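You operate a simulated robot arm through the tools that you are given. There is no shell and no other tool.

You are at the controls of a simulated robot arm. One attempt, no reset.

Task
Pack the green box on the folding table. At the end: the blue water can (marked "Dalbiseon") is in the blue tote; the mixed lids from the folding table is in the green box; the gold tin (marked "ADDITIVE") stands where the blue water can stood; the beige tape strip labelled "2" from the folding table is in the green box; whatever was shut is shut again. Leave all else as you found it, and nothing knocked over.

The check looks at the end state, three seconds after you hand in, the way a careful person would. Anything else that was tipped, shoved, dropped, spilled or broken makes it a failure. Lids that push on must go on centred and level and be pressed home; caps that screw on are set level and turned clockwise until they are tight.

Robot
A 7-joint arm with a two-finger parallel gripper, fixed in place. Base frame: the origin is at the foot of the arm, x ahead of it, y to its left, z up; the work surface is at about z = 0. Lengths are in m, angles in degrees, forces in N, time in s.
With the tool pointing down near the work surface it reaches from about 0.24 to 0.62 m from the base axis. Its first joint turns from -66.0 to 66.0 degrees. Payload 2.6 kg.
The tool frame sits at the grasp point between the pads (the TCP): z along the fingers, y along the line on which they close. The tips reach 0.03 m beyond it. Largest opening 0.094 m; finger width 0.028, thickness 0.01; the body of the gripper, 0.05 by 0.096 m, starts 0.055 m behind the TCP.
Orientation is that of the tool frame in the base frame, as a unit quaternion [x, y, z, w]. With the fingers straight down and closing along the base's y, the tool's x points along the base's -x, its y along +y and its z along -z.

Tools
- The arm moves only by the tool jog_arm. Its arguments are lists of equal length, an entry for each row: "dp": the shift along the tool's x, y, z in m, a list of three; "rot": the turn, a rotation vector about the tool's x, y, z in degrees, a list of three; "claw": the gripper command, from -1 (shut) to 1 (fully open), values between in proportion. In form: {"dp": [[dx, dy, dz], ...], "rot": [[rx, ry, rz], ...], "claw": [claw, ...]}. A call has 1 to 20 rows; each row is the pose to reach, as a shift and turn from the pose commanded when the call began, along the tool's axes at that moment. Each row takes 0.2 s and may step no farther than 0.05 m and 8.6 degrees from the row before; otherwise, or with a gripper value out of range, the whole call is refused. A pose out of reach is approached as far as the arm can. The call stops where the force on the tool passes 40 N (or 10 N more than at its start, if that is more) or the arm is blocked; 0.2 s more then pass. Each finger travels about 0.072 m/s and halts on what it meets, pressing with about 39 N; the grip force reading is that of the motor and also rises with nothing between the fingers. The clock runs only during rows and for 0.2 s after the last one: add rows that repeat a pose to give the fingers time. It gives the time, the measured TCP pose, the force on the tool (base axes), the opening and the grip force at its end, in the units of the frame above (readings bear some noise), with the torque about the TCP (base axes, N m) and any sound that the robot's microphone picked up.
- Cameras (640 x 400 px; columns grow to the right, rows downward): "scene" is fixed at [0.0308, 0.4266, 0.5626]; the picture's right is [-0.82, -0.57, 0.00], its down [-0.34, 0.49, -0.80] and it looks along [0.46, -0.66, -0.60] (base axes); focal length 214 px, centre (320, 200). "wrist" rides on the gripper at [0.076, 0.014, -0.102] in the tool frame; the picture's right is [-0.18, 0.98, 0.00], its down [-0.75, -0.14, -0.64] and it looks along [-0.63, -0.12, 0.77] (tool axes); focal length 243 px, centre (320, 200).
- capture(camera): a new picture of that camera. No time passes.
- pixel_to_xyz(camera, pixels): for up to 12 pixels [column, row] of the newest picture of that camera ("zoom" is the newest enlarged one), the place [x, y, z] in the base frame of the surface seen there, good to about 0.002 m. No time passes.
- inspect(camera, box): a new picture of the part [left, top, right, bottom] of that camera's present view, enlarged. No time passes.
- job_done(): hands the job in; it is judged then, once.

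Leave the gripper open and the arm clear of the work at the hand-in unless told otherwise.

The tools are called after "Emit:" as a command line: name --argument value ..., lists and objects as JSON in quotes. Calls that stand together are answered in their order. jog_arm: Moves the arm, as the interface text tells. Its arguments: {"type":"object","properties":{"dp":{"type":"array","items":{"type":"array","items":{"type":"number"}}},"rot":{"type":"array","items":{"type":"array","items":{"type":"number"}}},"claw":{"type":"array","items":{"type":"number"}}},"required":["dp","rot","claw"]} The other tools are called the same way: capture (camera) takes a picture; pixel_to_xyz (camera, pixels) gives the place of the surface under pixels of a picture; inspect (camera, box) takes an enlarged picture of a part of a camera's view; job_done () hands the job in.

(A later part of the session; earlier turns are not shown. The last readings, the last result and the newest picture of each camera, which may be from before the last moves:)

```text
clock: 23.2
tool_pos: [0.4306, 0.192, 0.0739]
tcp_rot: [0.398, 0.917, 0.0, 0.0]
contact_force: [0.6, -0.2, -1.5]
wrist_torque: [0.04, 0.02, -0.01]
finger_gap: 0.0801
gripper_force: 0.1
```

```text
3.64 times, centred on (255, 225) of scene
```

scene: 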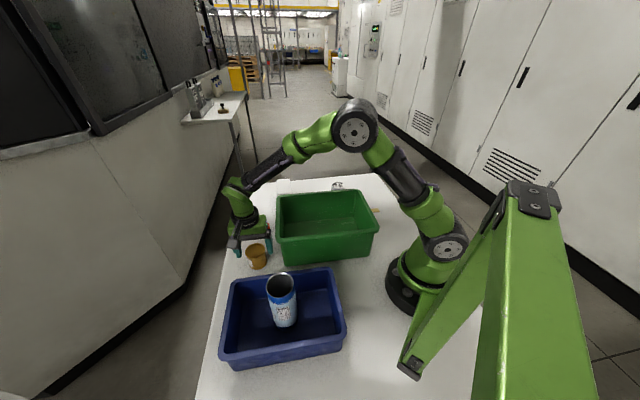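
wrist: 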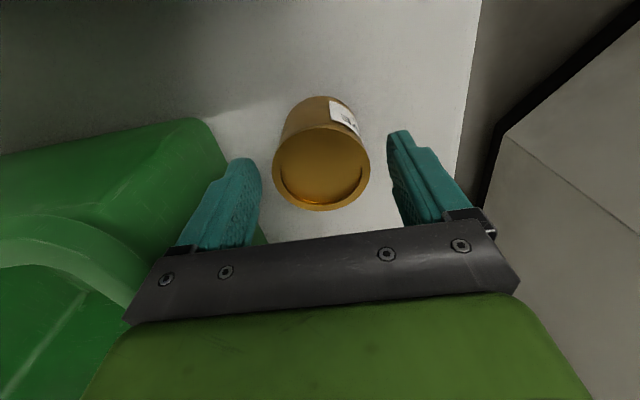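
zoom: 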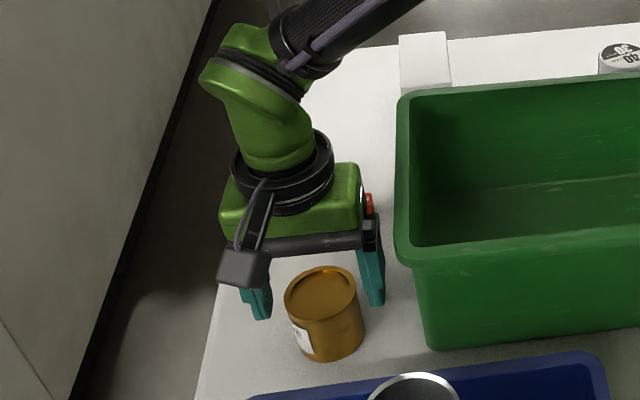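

The rim is about 0.068 m from the TCP along the closing line and the gripper reaches about 0.05, so it clears. I descend the last 0.037 m to TCP z≈0.038.

Emit:
jog_arm --dp '[[0, 0, 0.01], [0, 0, 0.02], [0, 0, 0.03], [0, 0, 0.037], [0, 0, 0.037]]' --rot '[[0, 0, 0], [0, 0, 0], [0, 0, 0], [0, 0, 0], [0, 0, 0]]' --claw '[0.7, 0.7, 0.7, 0.7, 0.7]'

Emit:
capture --camera "wrist"

Emit:
inspect --camera "scene" --box '[210, 170, 300, 280]'

```text
clock: 24.4
tool_pos: [0.428, 0.1939, 0.0383]
tcp_rot: [0.399, 0.917, 0.0, 0.001]
contact_force: [0.3, 0.4, 0.0]
wrist_torque: [-0.01, -0.03, -0.03]
finger_gap: 0.0798
gripper_force: 0.0
```

```text
taken
```

wrist: 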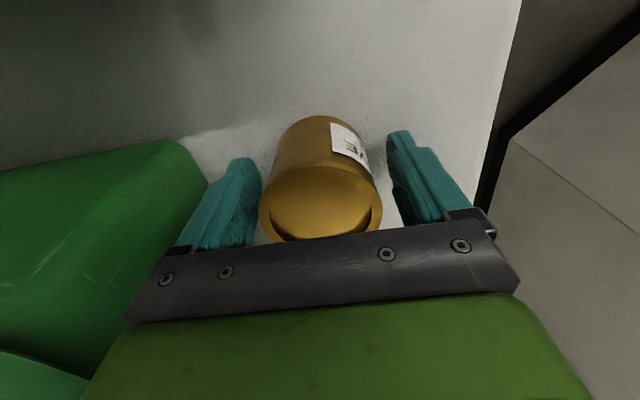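

```text
3.64 times, centred on (255, 225) of scene
```

zoom: 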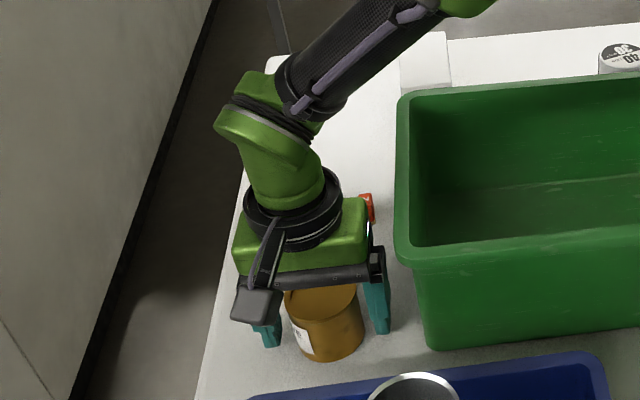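

Force is zero and the tin is between the pads. I close the gripper.

Emit:
jog_arm --dp '[[0, 0, 0], [0, 0, 0], [0, 0, 0], [0, 0, 0], [0, 0, 0]]' --rot '[[0, 0, 0], [0, 0, 0], [0, 0, 0], [0, 0, 0], [0, 0, 0]]' --claw '[0.4, 0.2, 0, -0.2, -0.2]'

Emit:
capture --camera "wrist"

```text
clock: 25.6
tool_pos: [0.4297, 0.1926, 0.0363]
tcp_rot: [0.398, 0.917, 0.001, 0.001]
contact_force: [0.4, -0.7, 0.1]
wrist_torque: [0.04, 0.0, 0.0]
finger_gap: 0.0565
gripper_force: 39.0
```

```text
taken
```

wrist: 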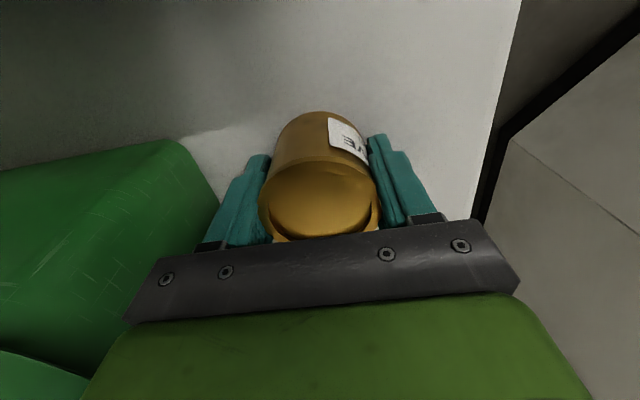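

Gripped at gap 0.0565. I lift straight up to z≈0.25, slowly at first.

Emit:
jog_arm --dp '[[0, 0, -0.008], [0, 0, -0.02], [0, 0, -0.045], [0, 0, -0.08], [0, 0, -0.12], [0, 0, -0.16], [0, 0, -0.195], [0, 0, -0.212], [0, 0, -0.212]]' --rot '[[0, 0, 0], [0, 0, 0], [0, 0, 0], [0, 0, 0], [0, 0, 0], [0, 0, 0], [0, 0, 0], [0, 0, 0], [0, 0, 0]]' --claw '[-0.2, -0.2, -0.2, -0.2, -0.2, -0.2, -0.2, -0.2, -0.2]'

Emit:
capture --camera "scene"

Emit:
capture --camera "wrist"

```text
clock: 27.6
tool_pos: [0.4292, 0.1917, 0.2507]
tcp_rot: [0.399, 0.917, 0.0, 0.0]
contact_force: [0.7, -0.7, -0.9]
wrist_torque: [-0.01, -0.05, 0.0]
finger_gap: 0.0564
gripper_force: 38.9
```

```text
taken
```

scene: 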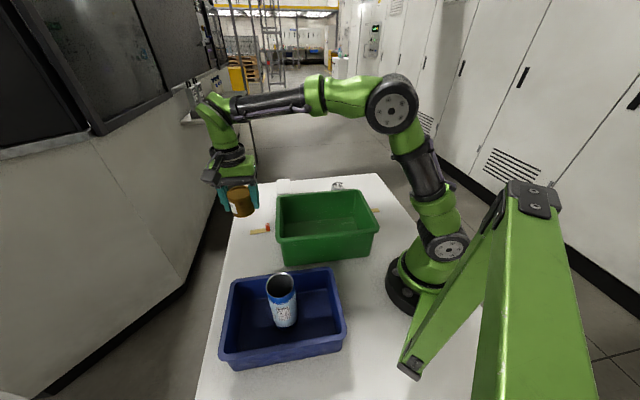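

```text
taken
```

wrist: 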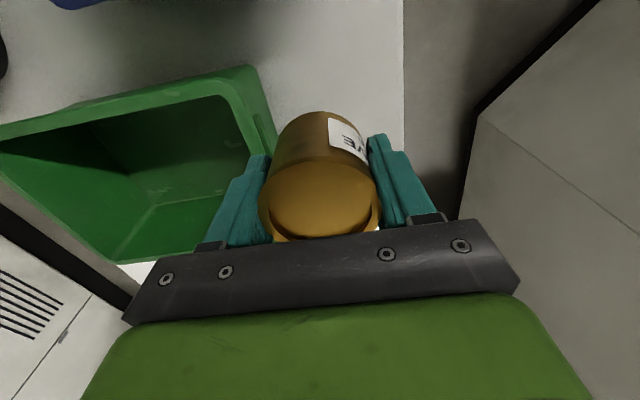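

The tin hangs level. I carry it at z≈0.25 (tin bottom ≈0.21, above every rim) straight to above the can's old spot at (0.3325,-0.360), keeping yaw.

Emit:
jog_arm --dp '[[-0.0241, -0.032, 0], [-0.0481, -0.064, 0], [-0.0722, -0.096, 0], [-0.0963, -0.1281, 0], [-0.1203, -0.1601, 0], [-0.1444, -0.1921, 0], [-0.1685, -0.2241, 0], [-0.1925, -0.2561, 0], [-0.2166, -0.2881, 0], [-0.2406, -0.3201, 0], [-0.2647, -0.3522, 0], [-0.2888, -0.3842, 0], [-0.3128, -0.4162, 0], [-0.3369, -0.4482, 0], [-0.3369, -0.4482, 0]]' --rot '[[0, 0, 0], [0, 0, 0], [0, 0, 0], [0, 0, 0], [0, 0, 0], [0, 0, 0], [0, 0, 0], [0, 0, 0], [0, 0, 0], [0, 0, 0], [0, 0, 0], [0, 0, 0], [0, 0, 0], [0, 0, 0], [0, 0, 0]]' --claw '[-0.2, -0.2, -0.2, -0.2, -0.2, -0.2, -0.2, -0.2, -0.2, -0.2, -0.2, -0.2, -0.2, -0.2, -0.2]'

Emit:
capture --camera "scene"

Emit:
capture --camera "wrist"

```text
clock: 30.8
tool_pos: [0.3304, -0.3584, 0.2504]
tcp_rot: [0.399, 0.917, 0.0, -0.001]
contact_force: [-0.2, -0.7, -0.8]
wrist_torque: [-0.01, 0.02, 0.0]
finger_gap: 0.0565
gripper_force: 38.8
```

```text
taken
```

scene: 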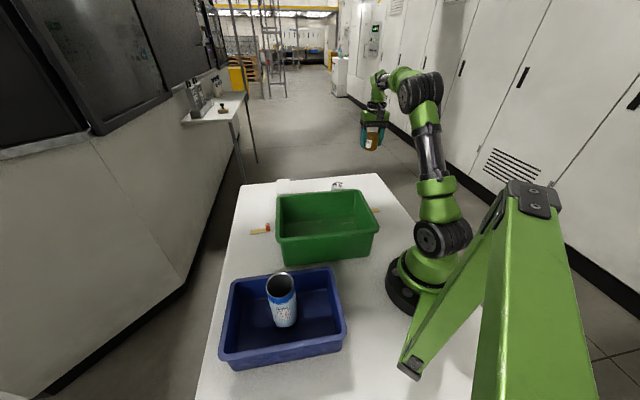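

```text
taken
```

wrist: 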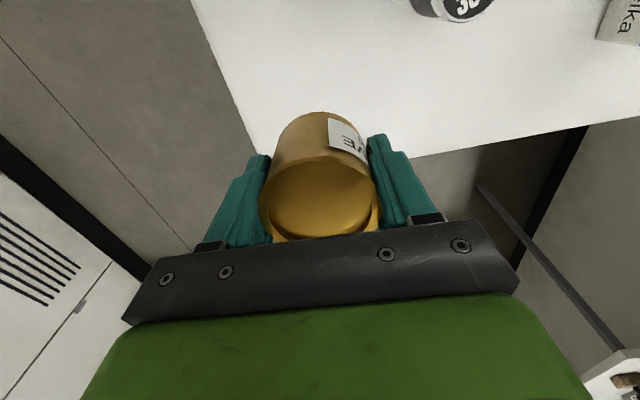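

I'm above the spot. I shift about 1 mm, lower to just above the table (TCP z≈0.044), then creep.

Emit:
jog_arm --dp '[[-0.0014, 0, 0.03], [-0.0014, 0, 0.06], [-0.0014, 0, 0.09], [-0.0014, 0, 0.12], [-0.0014, 0, 0.15], [-0.0014, 0, 0.175], [-0.0014, 0, 0.195], [-0.0014, 0, 0.206], [-0.0014, 0, 0.206]]' --rot '[[0, 0, 0], [0, 0, 0], [0, 0, 0], [0, 0, 0], [0, 0, 0], [0, 0, 0], [0, 0, 0], [0, 0, 0], [0, 0, 0]]' --claw '[-0.2, -0.2, -0.2, -0.2, -0.2, -0.2, -0.2, -0.2, -0.2]'

Emit:
capture --camera "scene"

```text
clock: 32.8
tool_pos: [0.3321, -0.3602, 0.0429]
tcp_rot: [0.4, 0.916, -0.001, 0.001]
contact_force: [0.7, 0.4, -1.4]
wrist_torque: [0.0, 0.01, -0.04]
finger_gap: 0.0566
gripper_force: 39.6
```

```text
taken
```

scene: 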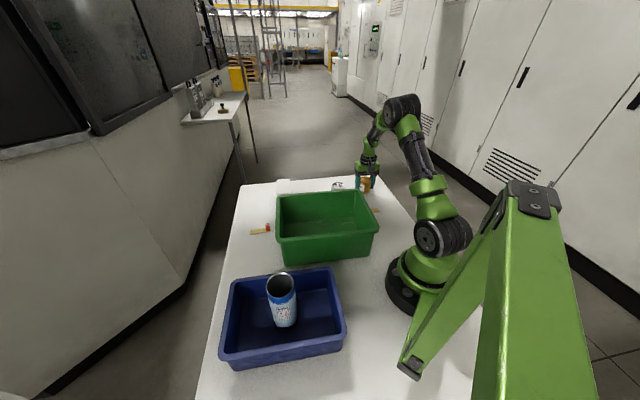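

I creep down 0.8 mm per row towards the table.

Emit:
jog_arm --dp '[[0, 0, 0.001], [0, 0, 0.002], [0, 0, 0.003], [0, 0, 0.004], [0, 0, 0.0048]]' --rot '[[0, 0, 0], [0, 0, 0], [0, 0, 0], [0, 0, 0], [0, 0, 0]]' --claw '[-0.2, -0.2, -0.2, -0.2, -0.2]'

```text
clock: 34.0
tool_pos: [0.3314, -0.3603, 0.0378]
tcp_rot: [0.4, 0.917, 0.0, 0.0]
contact_force: [0.1, -0.5, -1.4]
wrist_torque: [0.02, 0.0, 0.0]
finger_gap: 0.0565
gripper_force: 39.0
```

Still free. I continue in 0.5 mm steps.

Emit:
jog_arm --dp '[[0, 0, 0.0005], [0, 0, 0.001], [0, 0, 0.0015], [0, 0, 0.002]]' --rot '[[0, 0, 0], [0, 0, 0], [0, 0, 0], [0, 0, 0]]' --claw '[-0.2, -0.2, -0.2, -0.2]'

```text
clock: 35.0
tool_pos: [0.3319, -0.3596, 0.0364]
tcp_rot: [0.4, 0.917, 0.0, 0.0]
contact_force: [-1.0, 2.7, 5.1]
wrist_torque: [0.05, 0.19, -0.05]
finger_gap: 0.0564
gripper_force: 38.9
```

Light contact: about 5 N, so the tin rests on the table. I open the fingers in place.

Emit:
jog_arm --dp '[[0, 0, 0], [0, 0, 0], [0, 0, 0], [0, 0, 0], [0, 0, 0]]' --rot '[[0, 0, 0], [0, 0, 0], [0, 0, 0], [0, 0, 0], [0, 0, 0]]' --claw '[0.3, 0.5, 0.8, 0.9, 0.9]'

Emit:
capture --camera "wrist"

```text
clock: 36.2
tool_pos: [0.3323, -0.3596, 0.0371]
tcp_rot: [0.399, 0.917, 0.0, 0.0]
contact_force: [-0.3, 0.2, 0.0]
wrist_torque: [0.01, 0.04, -0.01]
finger_gap: 0.0894
gripper_force: 0.0
```

```text
taken
```

wrist: 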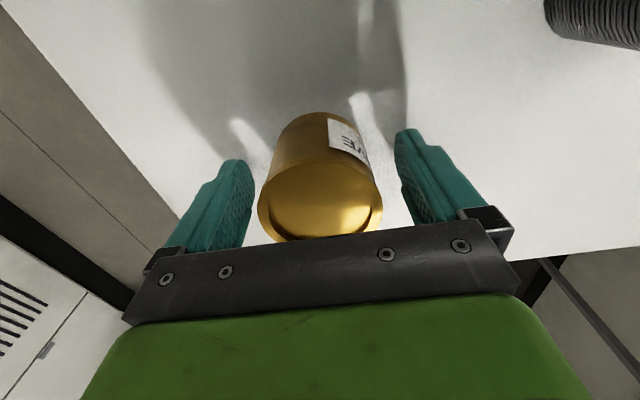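

Both fingers are clear of the tin and it stands upright. I rise straight up to z≈0.23.

Emit:
jog_arm --dp '[[0, 0, -0.01], [0, 0, -0.03], [0, 0, -0.06], [0, 0, -0.1], [0, 0, -0.14], [0, 0, -0.175], [0, 0, -0.195], [0, 0, -0.195]]' --rot '[[0, 0, 0], [0, 0, 0], [0, 0, 0], [0, 0, 0], [0, 0, 0], [0, 0, 0], [0, 0, 0], [0, 0, 0]]' --claw '[0.9, 0.9, 0.9, 0.9, 0.9, 0.9, 0.9, 0.9]'

Emit:
capture --camera "wrist"

Emit:
capture --camera "scene"

```text
clock: 38.0
tool_pos: [0.332, -0.3592, 0.2331]
tcp_rot: [0.4, 0.917, -0.001, 0.0]
contact_force: [-1.1, 0.0, -0.8]
wrist_torque: [0.03, -0.01, 0.0]
finger_gap: 0.0894
gripper_force: 0.0
```

```text
taken
```

wrist: 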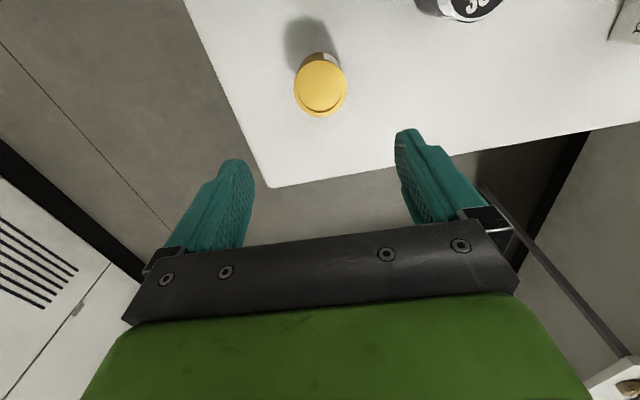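

```text
taken
```

scene: 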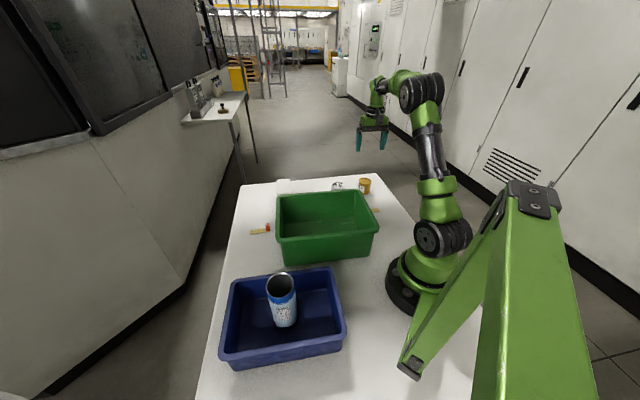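

I check the tin's placed position from its rim pixels around (320,88) in the wrist view.

Emit:
pixel_to_xyz --camera "wrist" --pixels '[[296, 88], [345, 88], [320, 63], [320, 114], [303, 70], [338, 106], [303, 106], [338, 70]]'

```text
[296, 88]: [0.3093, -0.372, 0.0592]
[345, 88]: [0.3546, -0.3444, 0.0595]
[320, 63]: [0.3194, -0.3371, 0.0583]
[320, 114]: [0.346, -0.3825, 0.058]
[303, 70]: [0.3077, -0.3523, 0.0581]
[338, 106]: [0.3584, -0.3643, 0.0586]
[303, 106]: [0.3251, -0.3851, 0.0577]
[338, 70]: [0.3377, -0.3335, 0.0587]
```

The tin stands at (0.332,-0.359), within about 1 mm of the can's old place. Next I move above the mixed lids at (0.390,-0.217), same height and yaw, and measure.

Emit:
jog_arm --dp '[[0.0134, 0.0279, 0], [0.0267, 0.0558, 0], [0.0401, 0.0837, 0], [0.0534, 0.1116, 0], [0.0668, 0.1395, 0], [0.0668, 0.1395, 0]]' --rot '[[0, 0, 0], [0, 0, 0], [0, 0, 0], [0, 0, 0], [0, 0, 0], [0, 0, 0]]' --claw '[0.9, 0.9, 0.9, 0.9, 0.9, 0.9]'

Emit:
capture --camera "wrist"

Emit:
inspect --camera "wrist" --box '[270, 40, 370, 130]'

```text
clock: 39.4
tool_pos: [0.3892, -0.2159, 0.2308]
tcp_rot: [0.399, 0.917, 0.0, 0.0]
contact_force: [0.2, -0.6, -0.8]
wrist_torque: [-0.01, 0.02, 0.0]
finger_gap: 0.0891
gripper_force: 0.1
```

```text
taken
```

wrist: 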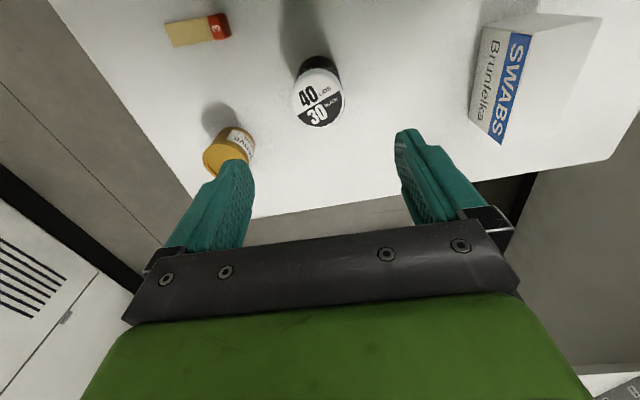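

```text
4.44 times, centred on (320, 85) of wrist
```

zoom: 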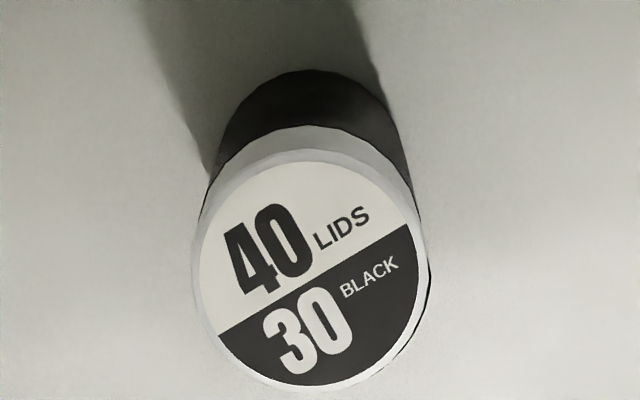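

The lids' top disc is at wrist (319,98), and the far strip clearly reads "3", so it stays. I measure the lids' top rim.

Emit:
pixel_to_xyz --camera "zoom" --pixels '[[203, 270], [424, 262], [315, 165], [305, 385], [235, 190], [395, 345], [232, 350], [395, 190], [312, 275], [310, 75], [225, 150], [405, 140]]'

```text
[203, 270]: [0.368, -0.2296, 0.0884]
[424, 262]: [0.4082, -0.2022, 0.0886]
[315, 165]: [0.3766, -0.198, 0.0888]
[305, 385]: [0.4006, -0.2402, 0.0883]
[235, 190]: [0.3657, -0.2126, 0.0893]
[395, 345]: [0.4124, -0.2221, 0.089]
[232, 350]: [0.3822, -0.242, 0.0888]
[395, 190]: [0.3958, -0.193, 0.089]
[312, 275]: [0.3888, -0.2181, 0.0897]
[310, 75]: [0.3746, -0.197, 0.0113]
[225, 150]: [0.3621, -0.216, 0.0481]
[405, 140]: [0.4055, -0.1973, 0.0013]
```

Lids centre is (0.3887,-0.2175), diameter ≈0.049. I descend with a 1 mm correction to TCP z≈0.06 (fingers from 0.03 up, gripper body 0.025 above the lids' top).

Emit:
jog_arm --dp '[[0.0002, -0.0012, 0.03], [0.0002, -0.0012, 0.06], [0.0002, -0.0012, 0.09], [0.0002, -0.0012, 0.12], [0.0002, -0.0012, 0.145], [0.0002, -0.0012, 0.162], [0.0002, -0.0012, 0.172], [0.0002, -0.0012, 0.172]]' --rot '[[0, 0, 0], [0, 0, 0], [0, 0, 0], [0, 0, 0], [0, 0, 0], [0, 0, 0], [0, 0, 0], [0, 0, 0]]' --claw '[0.8, 0.8, 0.8, 0.8, 0.8, 0.8, 0.8, 0.8]'

Emit:
capture --camera "wrist"

Emit:
inspect --camera "scene" --box '[290, 130, 400, 220]'

```text
clock: 41.2
tool_pos: [0.3897, -0.2164, 0.0603]
tcp_rot: [0.399, 0.917, 0.0, 0.0]
contact_force: [0.7, -0.3, -0.7]
wrist_torque: [-0.01, 0.0, -0.03]
finger_gap: 0.0843
gripper_force: 0.1
```

```text
taken
```

wrist: 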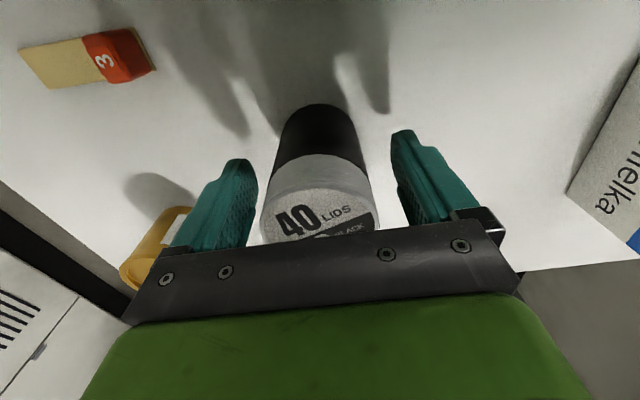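

```text
4.44 times, centred on (345, 175) of scene
```

zoom: 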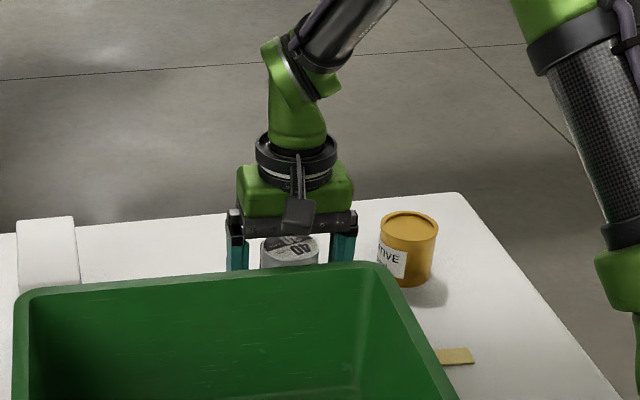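

The lids are centred between the pads and the tin is well clear. I close.

Emit:
jog_arm --dp '[[0, 0, 0], [0, 0, 0], [0, 0, 0], [0, 0, 0], [0, 0, 0]]' --rot '[[0, 0, 0], [0, 0, 0], [0, 0, 0], [0, 0, 0], [0, 0, 0]]' --claw '[0.4, 0.2, 0, -0.3, -0.3]'

Emit:
capture --camera "wrist"

```text
clock: 42.4
tool_pos: [0.3871, -0.2166, 0.0603]
tcp_rot: [0.399, 0.917, 0.0, 0.0]
contact_force: [0.9, -0.2, 0.1]
wrist_torque: [0.03, 0.03, 0.0]
finger_gap: 0.0535
gripper_force: 38.8
```

```text
taken
```

wrist: 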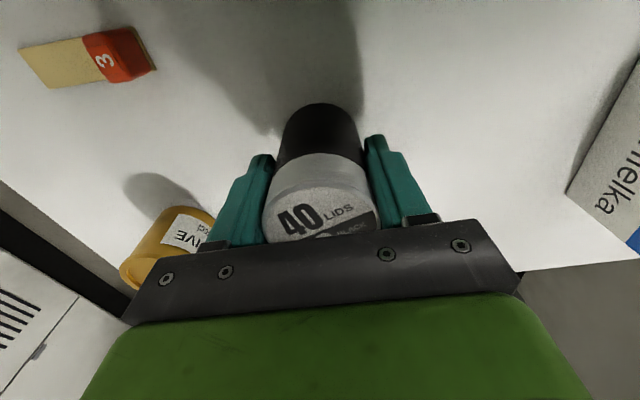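

Gripped at gap 0.0535. Before moving, I check how low the wrist camera housing hangs, since it will pass near the box rim: zoom near scene (338,182).

Emit:
inspect --camera "scene" --box '[315, 140, 375, 190]'

Emit:
pixel_to_xyz --camera "zoom" --pixels '[[150, 330], [190, 340], [225, 335], [190, 310], [150, 300], [225, 300], [190, 280], [100, 320], [280, 330], [190, 350], [175, 290], [200, 230]]'

```text
8.00 times, centred on (345, 165) of scene
```

zoom: 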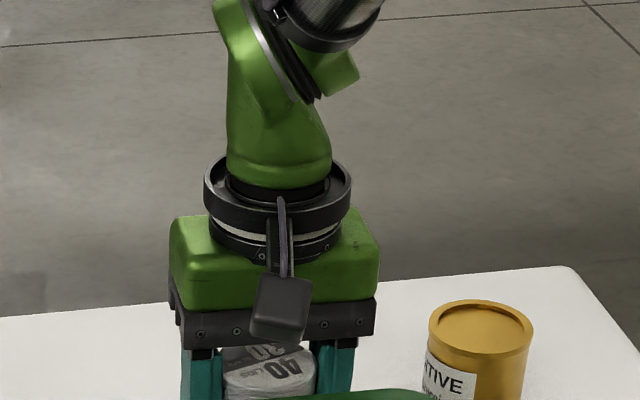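

```text
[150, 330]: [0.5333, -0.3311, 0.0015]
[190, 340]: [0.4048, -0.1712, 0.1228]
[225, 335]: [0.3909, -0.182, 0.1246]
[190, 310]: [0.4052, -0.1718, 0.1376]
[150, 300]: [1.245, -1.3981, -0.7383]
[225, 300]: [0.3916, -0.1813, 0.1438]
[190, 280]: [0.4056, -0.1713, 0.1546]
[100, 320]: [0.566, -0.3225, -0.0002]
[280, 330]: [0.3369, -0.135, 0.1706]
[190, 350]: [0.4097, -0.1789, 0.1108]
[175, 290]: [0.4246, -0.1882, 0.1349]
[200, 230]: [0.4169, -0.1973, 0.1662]
```

The camera housing is about 0.10 m above the TCP, so it clears the rim. I lift the lids straight up, slowly at first, to z≈0.26.

Emit:
jog_arm --dp '[[0, 0, -0.008], [0, 0, -0.02], [0, 0, -0.045], [0, 0, -0.08], [0, 0, -0.12], [0, 0, -0.16], [0, 0, -0.19], [0, 0, -0.2], [0, 0, -0.2]]' --rot '[[0, 0, 0], [0, 0, 0], [0, 0, 0], [0, 0, 0], [0, 0, 0], [0, 0, 0], [0, 0, 0], [0, 0, 0], [0, 0, 0]]' --claw '[-0.3, -0.3, -0.3, -0.3, -0.3, -0.3, -0.3, -0.3, -0.3]'

Emit:
capture --camera "scene"

Emit:
capture --camera "wrist"

```text
clock: 44.4
tool_pos: [0.3873, -0.2168, 0.2593]
tcp_rot: [0.4, 0.917, 0.0, 0.0]
contact_force: [0.2, -0.5, -1.0]
wrist_torque: [-0.01, 0.02, 0.01]
finger_gap: 0.0539
gripper_force: 39.1
```

```text
taken
```

scene: 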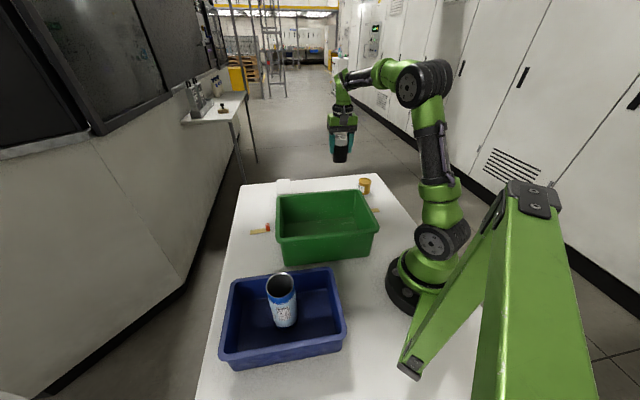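

```text
taken
```

wrist: 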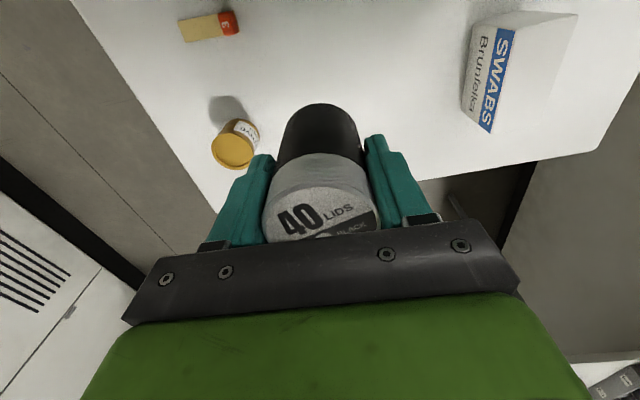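

The lids came up as one piece and hang level. I carry them at z≈0.26 to above the far end of the green box at (0.377,0.011).

Emit:
jog_arm --dp '[[0.0289, 0.0246, 0], [0.0578, 0.0492, 0], [0.0867, 0.0738, 0], [0.1156, 0.0984, 0], [0.1445, 0.123, 0], [0.1734, 0.1476, 0], [0.1734, 0.1476, 0]]' --rot '[[0, 0, 0], [0, 0, 0], [0, 0, 0], [0, 0, 0], [0, 0, 0], [0, 0, 0], [0, 0, 0]]' --claw '[-0.3, -0.3, -0.3, -0.3, -0.3, -0.3, -0.3]'

Emit:
capture --camera "scene"

Emit:
capture --camera "wrist"

```text
clock: 46.0
tool_pos: [0.3771, 0.0112, 0.26]
tcp_rot: [0.399, 0.917, 0.0, 0.0]
contact_force: [-0.7, 0.1, -0.7]
wrist_torque: [0.02, 0.02, -0.03]
finger_gap: 0.0537
gripper_force: 39.1
```

```text
taken
```

scene: 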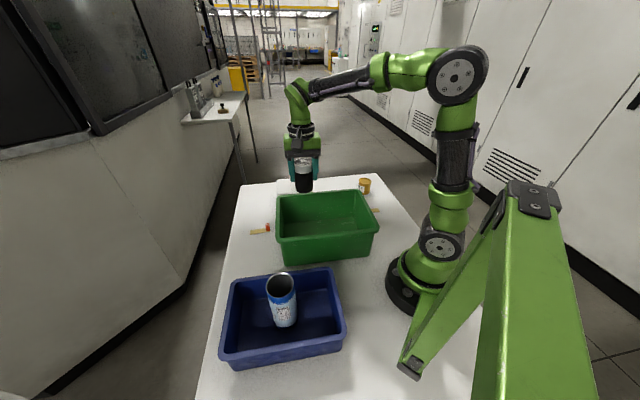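

```text
taken
```

wrist: 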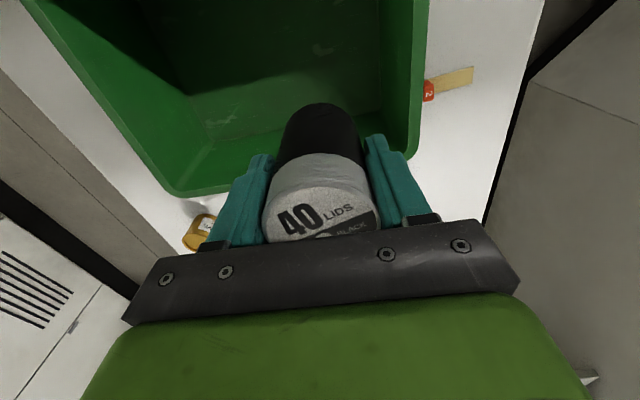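

The lids are over the far end of the box. I measure the box's rim and walls in this wrist view to confirm the landing spot has room.

Emit:
pixel_to_xyz --camera "wrist" --pixels '[[422, 30], [412, 30], [410, 100], [422, 100], [385, 60], [390, 120], [200, 190], [220, 178], [180, 165], [230, 140], [250, 130], [365, 125]]'

Emit:
inspect --camera "wrist" --box '[150, 0, 450, 220]'

```text
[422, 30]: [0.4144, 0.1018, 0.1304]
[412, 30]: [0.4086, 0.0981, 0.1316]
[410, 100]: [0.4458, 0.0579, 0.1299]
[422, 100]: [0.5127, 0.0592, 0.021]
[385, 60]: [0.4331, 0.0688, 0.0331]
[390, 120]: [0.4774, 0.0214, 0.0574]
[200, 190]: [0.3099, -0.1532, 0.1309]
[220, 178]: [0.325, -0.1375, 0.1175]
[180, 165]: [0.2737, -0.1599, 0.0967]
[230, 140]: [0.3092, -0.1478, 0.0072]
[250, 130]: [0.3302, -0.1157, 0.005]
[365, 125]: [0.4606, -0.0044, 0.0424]
```

```text
1.82 times, centred on (300, 110) of wrist
```

zoom: 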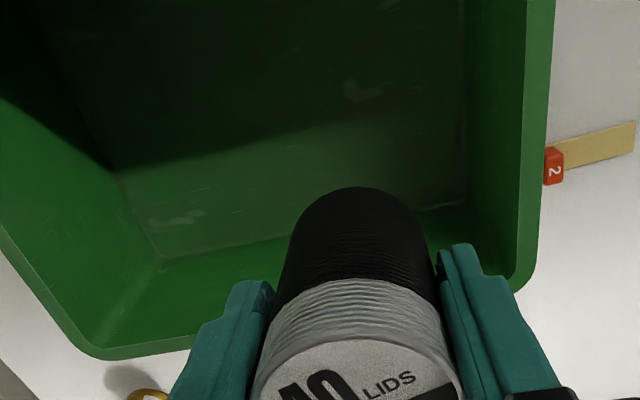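

There is 0.08 m to the end wall and 0.068 m to the side wall, enough for the lids and the gripper. I lower to TCP z≈0.072, leaving the lids' bottom about 7 mm above the floor.

Emit:
jog_arm --dp '[[0, 0, 0.03], [0, 0, 0.06], [0, 0, 0.09], [0, 0, 0.12], [0, 0, 0.15], [0, 0, 0.173], [0, 0, 0.188], [0, 0, 0.188]]' --rot '[[0, 0, 0], [0, 0, 0], [0, 0, 0], [0, 0, 0], [0, 0, 0], [0, 0, 0], [0, 0, 0], [0, 0, 0]]' --claw '[-0.3, -0.3, -0.3, -0.3, -0.3, -0.3, -0.3, -0.3]'

Emit:
capture --camera "scene"

Emit:
capture --camera "wrist"

```text
clock: 47.8
tool_pos: [0.3779, 0.011, 0.0722]
tcp_rot: [0.399, 0.917, 0.0, 0.0]
contact_force: [0.2, 0.5, -1.6]
wrist_torque: [-0.02, 0.01, -0.02]
finger_gap: 0.0539
gripper_force: 38.9
```

```text
taken
```

scene: 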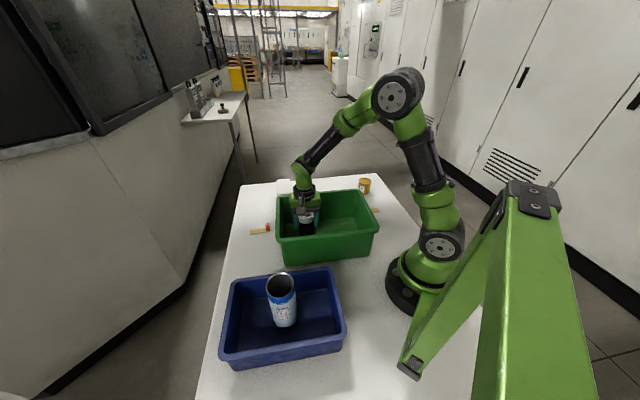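

```text
taken
```

wrist: 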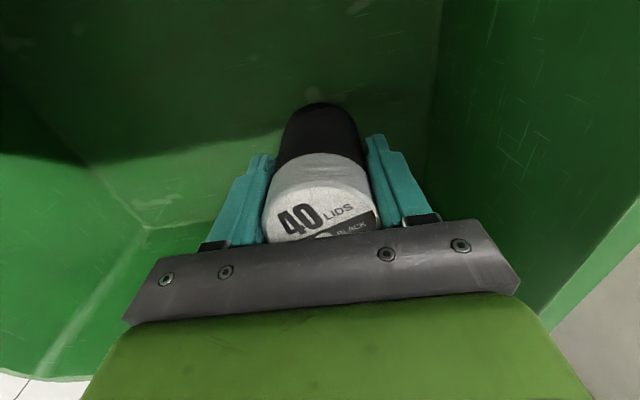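

I'm inside the box with no contact force. I creep down 1 mm per row.

Emit:
jog_arm --dp '[[0, 0, 0.001], [0, 0, 0.002], [0, 0, 0.003], [0, 0, 0.004], [0, 0, 0.005], [0, 0, 0.006]]' --rot '[[0, 0, 0], [0, 0, 0], [0, 0, 0], [0, 0, 0], [0, 0, 0], [0, 0, 0]]' --claw '[-0.3, -0.3, -0.3, -0.3, -0.3, -0.3]'

```text
clock: 49.2
tool_pos: [0.377, 0.0111, 0.0656]
tcp_rot: [0.399, 0.917, 0.0, 0.0]
contact_force: [-0.3, -0.2, -1.4]
wrist_torque: [-0.01, 0.0, 0.07]
finger_gap: 0.054
gripper_force: 39.4
```

Still free. I continue in 0.6 mm steps.

Emit:
jog_arm --dp '[[0, 0, 0.0006], [0, 0, 0.0012], [0, 0, 0.0018], [0, 0, 0.0024]]' --rot '[[0, 0, 0], [0, 0, 0], [0, 0, 0], [0, 0, 0]]' --claw '[-0.3, -0.3, -0.3, -0.3]'

```text
clock: 50.2
tool_pos: [0.3768, 0.0109, 0.0639]
tcp_rot: [0.398, 0.917, -0.001, -0.001]
contact_force: [0.0, 0.0, 2.2]
wrist_torque: [-0.01, 0.08, -0.01]
finger_gap: 0.054
gripper_force: 38.6
```

Light contact may be starting (+2 N). One more half-millimetre to confirm.

Emit:
jog_arm --dp '[[0, 0, 0.0005], [0, 0, 0.0005]]' --rot '[[0, 0, 0], [0, 0, 0]]' --claw '[-0.3, -0.3]'

```text
clock: 50.8
tool_pos: [0.3776, 0.0114, 0.0639]
tcp_rot: [0.399, 0.917, -0.001, 0.001]
contact_force: [-5.2, -1.9, 16.0]
wrist_torque: [-0.12, 0.29, 0.0]
finger_gap: 0.0534
gripper_force: 39.1
```

Contact confirmed at 16 N. I ease off 0.5 mm and open the fingers to about 0.075.

Emit:
jog_arm --dp '[[0, 0, -0.0004], [0, 0, -0.0004], [0, 0, -0.0004], [0, 0, -0.0004], [0, 0, -0.0004], [0, 0, -0.0004]]' --rot '[[0, 0, 0], [0, 0, 0], [0, 0, 0], [0, 0, 0], [0, 0, 0], [0, 0, 0]]' --claw '[-0.3, 0.2, 0.4, 0.6, 0.6, 0.6]'

Emit:
capture --camera "wrist"

```text
clock: 52.2
tool_pos: [0.3773, 0.0108, 0.0633]
tcp_rot: [0.398, 0.917, 0.0, -0.001]
contact_force: [0.3, 0.5, 0.4]
wrist_torque: [-0.01, -0.03, 0.01]
finger_gap: 0.075
gripper_force: 0.1
```

```text
taken
```

wrist: 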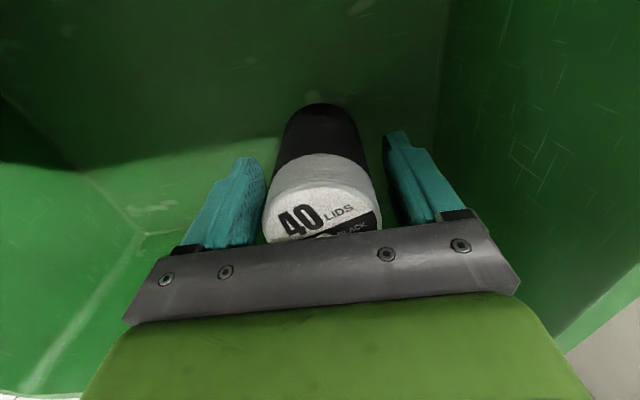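

The lids stand upright with both fingers clear. I rise straight up out of the box to z≈0.25.

Emit:
jog_arm --dp '[[0, 0, -0.01], [0, 0, -0.03], [0, 0, -0.06], [0, 0, -0.1], [0, 0, -0.14], [0, 0, -0.175], [0, 0, -0.19], [0, 0, -0.19]]' --rot '[[0, 0, 0], [0, 0, 0], [0, 0, 0], [0, 0, 0], [0, 0, 0], [0, 0, 0], [0, 0, 0], [0, 0, 0]]' --claw '[0.6, 0.6, 0.6, 0.6, 0.6, 0.6, 0.6, 0.6]'

Emit:
capture --camera "scene"

Emit:
capture --camera "wrist"

```text
clock: 54.0
tool_pos: [0.3776, 0.0107, 0.2536]
tcp_rot: [0.398, 0.917, 0.001, 0.0]
contact_force: [0.5, 0.0, 0.2]
wrist_torque: [0.01, 0.0, 0.01]
finger_gap: 0.0751
gripper_force: 0.1
```

```text
taken
```

scene: 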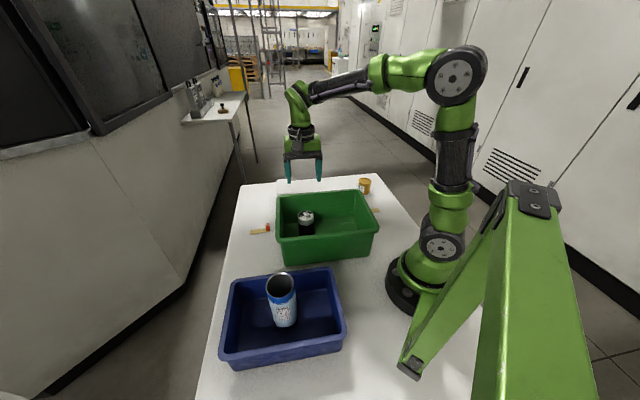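

```text
taken
```

wrist: 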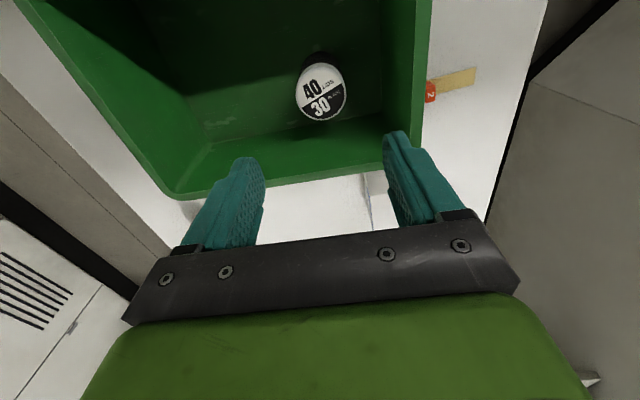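

The lids stand upright in the box. Next is strip "2": its tab sits only about 0.045 m from the box rim, so I'll grip the tab across its width (yaw +43°), with the narrow side of the gripper towards the box. First I check how low the camera housing hangs, because it will then pass over the rim.

Emit:
inspect --camera "scene" --box '[270, 110, 340, 190]'

Emit:
pixel_to_xyz --camera "zoom" --pixels '[[290, 130], [275, 150], [305, 150], [290, 165], [290, 175], [310, 165], [275, 175], [320, 150], [290, 140], [300, 185], [280, 190], [310, 180]]'

```text
5.00 times, centred on (305, 150) of scene
```

zoom: 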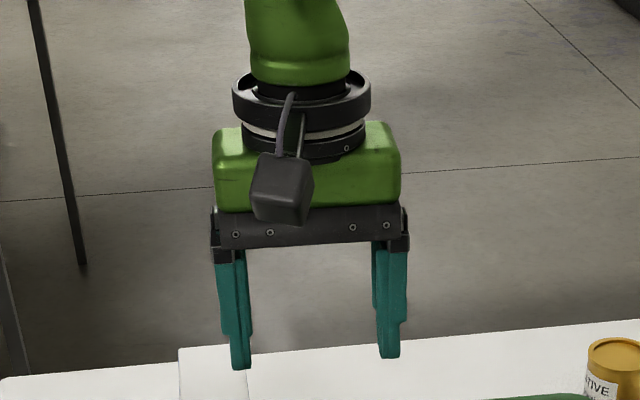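

```text
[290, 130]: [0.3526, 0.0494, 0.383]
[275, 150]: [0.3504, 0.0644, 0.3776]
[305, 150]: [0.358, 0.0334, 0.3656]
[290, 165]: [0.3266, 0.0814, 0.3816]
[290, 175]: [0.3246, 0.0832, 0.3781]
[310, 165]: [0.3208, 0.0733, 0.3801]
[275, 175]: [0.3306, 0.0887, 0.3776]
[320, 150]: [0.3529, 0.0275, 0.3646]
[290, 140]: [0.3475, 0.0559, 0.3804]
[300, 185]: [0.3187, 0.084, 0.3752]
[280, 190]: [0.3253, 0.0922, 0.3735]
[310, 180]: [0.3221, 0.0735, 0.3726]
```

Emit:
pixel_to_xyz --camera "zoom" --pixels '[[270, 210], [290, 215], [300, 220], [305, 205], [262, 205], [295, 222], [215, 250], [400, 245], [240, 360], [390, 350], [230, 270], [395, 265]]'

```text
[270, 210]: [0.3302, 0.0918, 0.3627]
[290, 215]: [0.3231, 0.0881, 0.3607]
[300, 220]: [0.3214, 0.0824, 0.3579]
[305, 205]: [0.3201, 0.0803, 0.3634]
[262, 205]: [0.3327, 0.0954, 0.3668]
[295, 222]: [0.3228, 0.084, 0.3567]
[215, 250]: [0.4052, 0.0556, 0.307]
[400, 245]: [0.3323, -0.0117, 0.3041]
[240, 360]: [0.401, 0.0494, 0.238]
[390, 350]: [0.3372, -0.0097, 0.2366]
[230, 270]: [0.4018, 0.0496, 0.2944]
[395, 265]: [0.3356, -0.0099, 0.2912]
```

The camera housing's lowest point is 0.103 m above the TCP, so at TCP z 0.042 it stays about 0.014 above the rim. I turn to yaw +43° while moving above the tab at about (0.513,0.0765), z≈0.20.

Emit:
jog_arm --dp '[[-0.0041, 0.0131, 0.0049], [-0.0082, 0.0262, 0.0098], [-0.0122, 0.0393, 0.0147], [-0.0163, 0.0524, 0.0196], [-0.0204, 0.0655, 0.0245], [-0.0245, 0.0787, 0.0295], [-0.0286, 0.0918, 0.0344], [-0.0327, 0.1049, 0.0393], [-0.0367, 0.118, 0.0442], [-0.0408, 0.1311, 0.0491], [-0.0449, 0.1442, 0.054], [-0.0449, 0.1442, 0.054]]' --rot '[[0, 0, -8.2], [0, 0, -16.4], [0, 0, -24.6], [0, 0, -32.8], [0, 0, -41], [0, 0, -49.2], [0, 0, -57.4], [0, 0, -65.6], [0, 0, -73.8], [0, 0, -82], [0, 0, -90], [0, 0, -90]]' --claw '[0.6, 0.4, 0.2, 0, -0.15, -0.15, -0.15, -0.15, -0.15, -0.15, -0.15, -0.15]'

Emit:
capture --camera "wrist"

Emit:
capture --camera "scene"

```text
clock: 56.6
tool_pos: [0.5133, 0.077, 0.1984]
tcp_rot: [-0.367, 0.93, 0.001, 0.0]
contact_force: [-0.6, 0.2, 0.4]
wrist_torque: [0.04, 0.02, -0.01]
finger_gap: 0.0401
gripper_force: 0.1
```

```text
taken
```

wrist: 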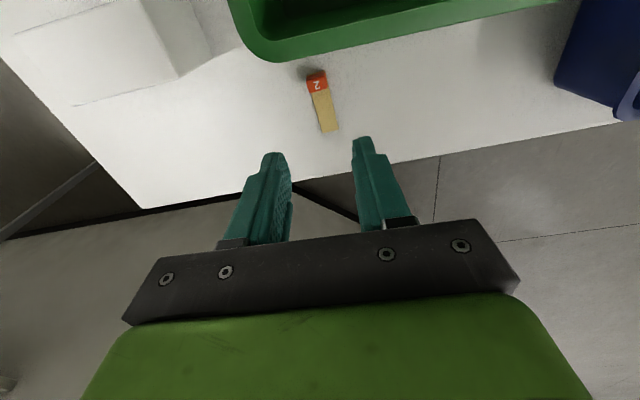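

```text
taken
```

scene: 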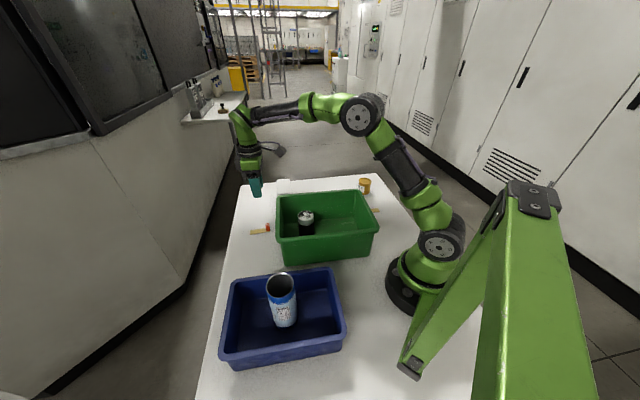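

The strip is at wrist (322,100) with the tab at (317,82). I zoom in and measure the tab, strip and nearest swabs box edge.

Emit:
inspect --camera "wrist" --box '[290, 60, 355, 140]'

Emit:
pixel_to_xyz --camera "wrist" --pixels '[[308, 78], [326, 75], [317, 86], [310, 90], [328, 88], [312, 94], [331, 91], [320, 132], [338, 129], [325, 110], [180, 75], [155, 10]]'

Emit:
pixel_to_xyz --camera "wrist" --pixels '[[275, 62], [275, 55], [350, 52], [240, 30], [330, 40], [207, 50]]'

```text
5.00 times, centred on (322, 100) of wrist
```

zoom: 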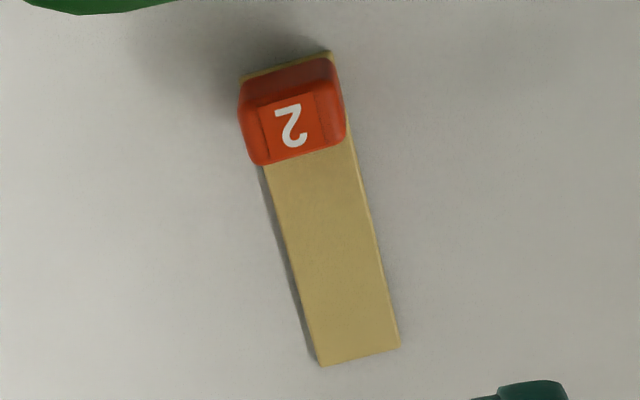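

```text
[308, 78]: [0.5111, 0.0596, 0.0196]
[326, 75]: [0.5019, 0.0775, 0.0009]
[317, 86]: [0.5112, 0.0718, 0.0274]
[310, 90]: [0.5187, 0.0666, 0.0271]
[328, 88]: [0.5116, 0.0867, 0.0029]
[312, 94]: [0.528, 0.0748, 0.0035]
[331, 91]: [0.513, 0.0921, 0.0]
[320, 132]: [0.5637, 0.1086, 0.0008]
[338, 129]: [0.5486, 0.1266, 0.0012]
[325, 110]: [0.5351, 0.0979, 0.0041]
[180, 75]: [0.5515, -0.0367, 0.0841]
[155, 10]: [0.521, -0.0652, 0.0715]
```

```text
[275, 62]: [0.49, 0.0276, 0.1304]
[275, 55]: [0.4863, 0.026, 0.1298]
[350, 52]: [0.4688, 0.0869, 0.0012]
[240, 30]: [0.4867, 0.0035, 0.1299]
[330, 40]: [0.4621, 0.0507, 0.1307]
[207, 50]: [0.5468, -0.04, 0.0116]
```

Emit:
inspect --camera "wrist" --box '[305, 65, 335, 100]'

```text
11.43 times, centred on (320, 82) of wrist
```

zoom: 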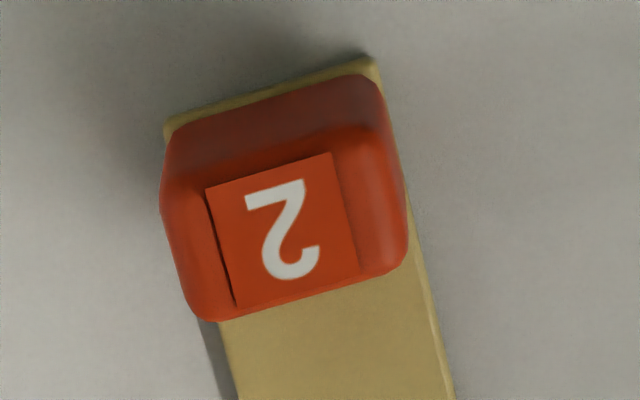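

Emit:
pixel_to_xyz --camera "zoom" --pixels '[[180, 200], [200, 305], [280, 230], [345, 150], [395, 250], [375, 180], [230, 300], [340, 280], [250, 130], [190, 140], [370, 100], [300, 310]]'

```text
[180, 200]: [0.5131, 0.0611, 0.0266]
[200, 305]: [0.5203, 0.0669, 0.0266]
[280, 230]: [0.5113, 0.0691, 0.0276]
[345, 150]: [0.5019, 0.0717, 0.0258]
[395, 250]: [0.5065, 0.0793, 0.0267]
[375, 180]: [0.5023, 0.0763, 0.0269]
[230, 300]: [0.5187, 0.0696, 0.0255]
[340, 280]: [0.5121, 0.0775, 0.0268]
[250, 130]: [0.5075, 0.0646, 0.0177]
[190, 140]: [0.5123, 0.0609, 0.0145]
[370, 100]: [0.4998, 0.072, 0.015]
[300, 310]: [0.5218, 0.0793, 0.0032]
```

Emit:
inspect --camera "wrist" --box '[290, 60, 355, 140]'

Emit:
pixel_to_xyz --camera "zoom" --pixels '[[322, 360], [393, 343], [270, 175], [350, 155], [295, 265], [368, 240], [328, 350], [385, 335], [275, 190], [345, 175], [320, 250], [310, 180]]'

```text
5.00 times, centred on (322, 100) of wrist
```

zoom: 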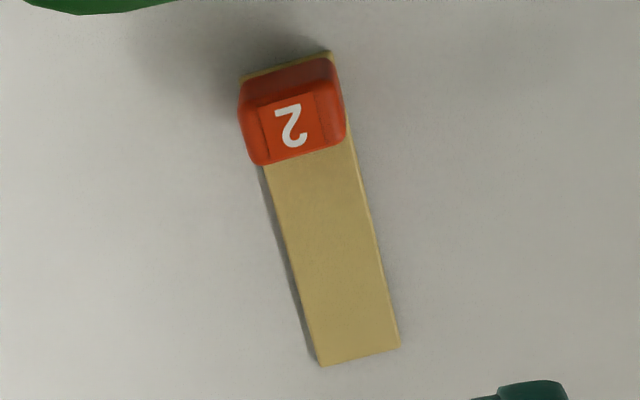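

```text
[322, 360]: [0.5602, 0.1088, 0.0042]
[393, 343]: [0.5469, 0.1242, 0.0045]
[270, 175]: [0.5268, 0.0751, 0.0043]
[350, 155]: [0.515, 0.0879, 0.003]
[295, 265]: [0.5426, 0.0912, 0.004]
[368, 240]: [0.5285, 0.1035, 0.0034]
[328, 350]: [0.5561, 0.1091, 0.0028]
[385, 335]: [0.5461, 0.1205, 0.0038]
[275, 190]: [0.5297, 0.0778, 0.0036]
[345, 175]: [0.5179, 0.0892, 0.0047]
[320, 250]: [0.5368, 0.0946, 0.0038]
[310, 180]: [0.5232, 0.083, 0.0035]
```

The tab is about 0.019 m wide by 0.0105 m along the strip, centred at (0.511,0.0705), top 0.027. The strip axis is about 45° and the swabs box is about 0.107 away, so it's clear. I align over the tab, biased 4 mm away from the box, and descend to z≈0.07 first.

Emit:
jog_arm --dp '[[0.0017, -0.003, 0.02], [0.0017, -0.003, 0.045], [0.0017, -0.003, 0.07], [0.0017, -0.003, 0.095], [0.0017, -0.003, 0.115], [0.0017, -0.003, 0.129], [0.0017, -0.003, 0.129]]' --rot '[[0, 0, -1], [0, 0, -2], [0, 0, -2], [0, 0, -2], [0, 0, -2], [0, 0, -2], [0, 0, -2]]' --claw '[-0.15, -0.15, -0.15, -0.15, -0.15, -0.15, -0.15]'

Emit:
capture --camera "wrist"

Emit:
inspect --camera "scene" --box '[220, 160, 310, 250]'

```text
clock: 58.2
tool_pos: [0.5133, 0.0727, 0.0705]
tcp_rot: [-0.381, 0.924, 0.0, 0.0]
contact_force: [-0.6, 0.0, 1.4]
wrist_torque: [-0.02, 0.05, 0.03]
finger_gap: 0.0401
gripper_force: 0.0
```

```text
taken
```

wrist: 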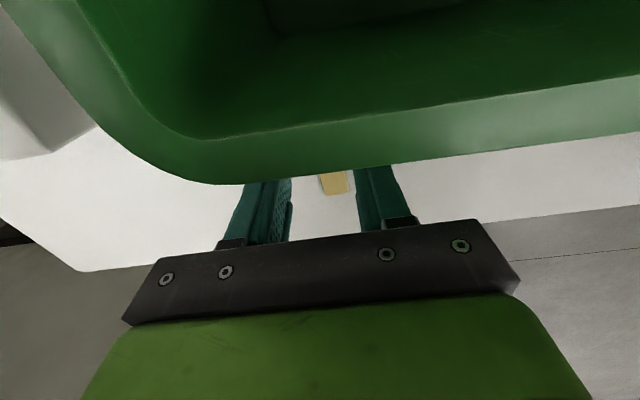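

```text
4.44 times, centred on (265, 205) of scene
```

zoom: 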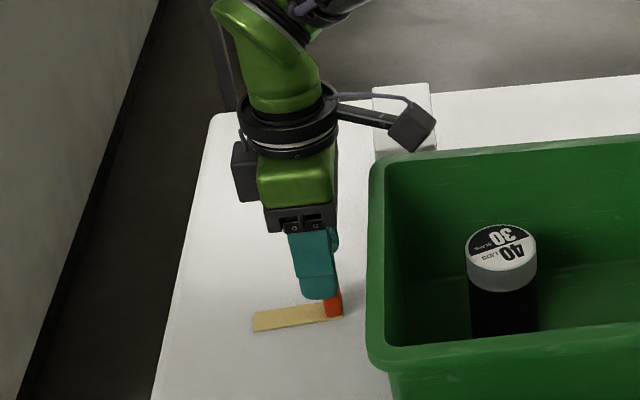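

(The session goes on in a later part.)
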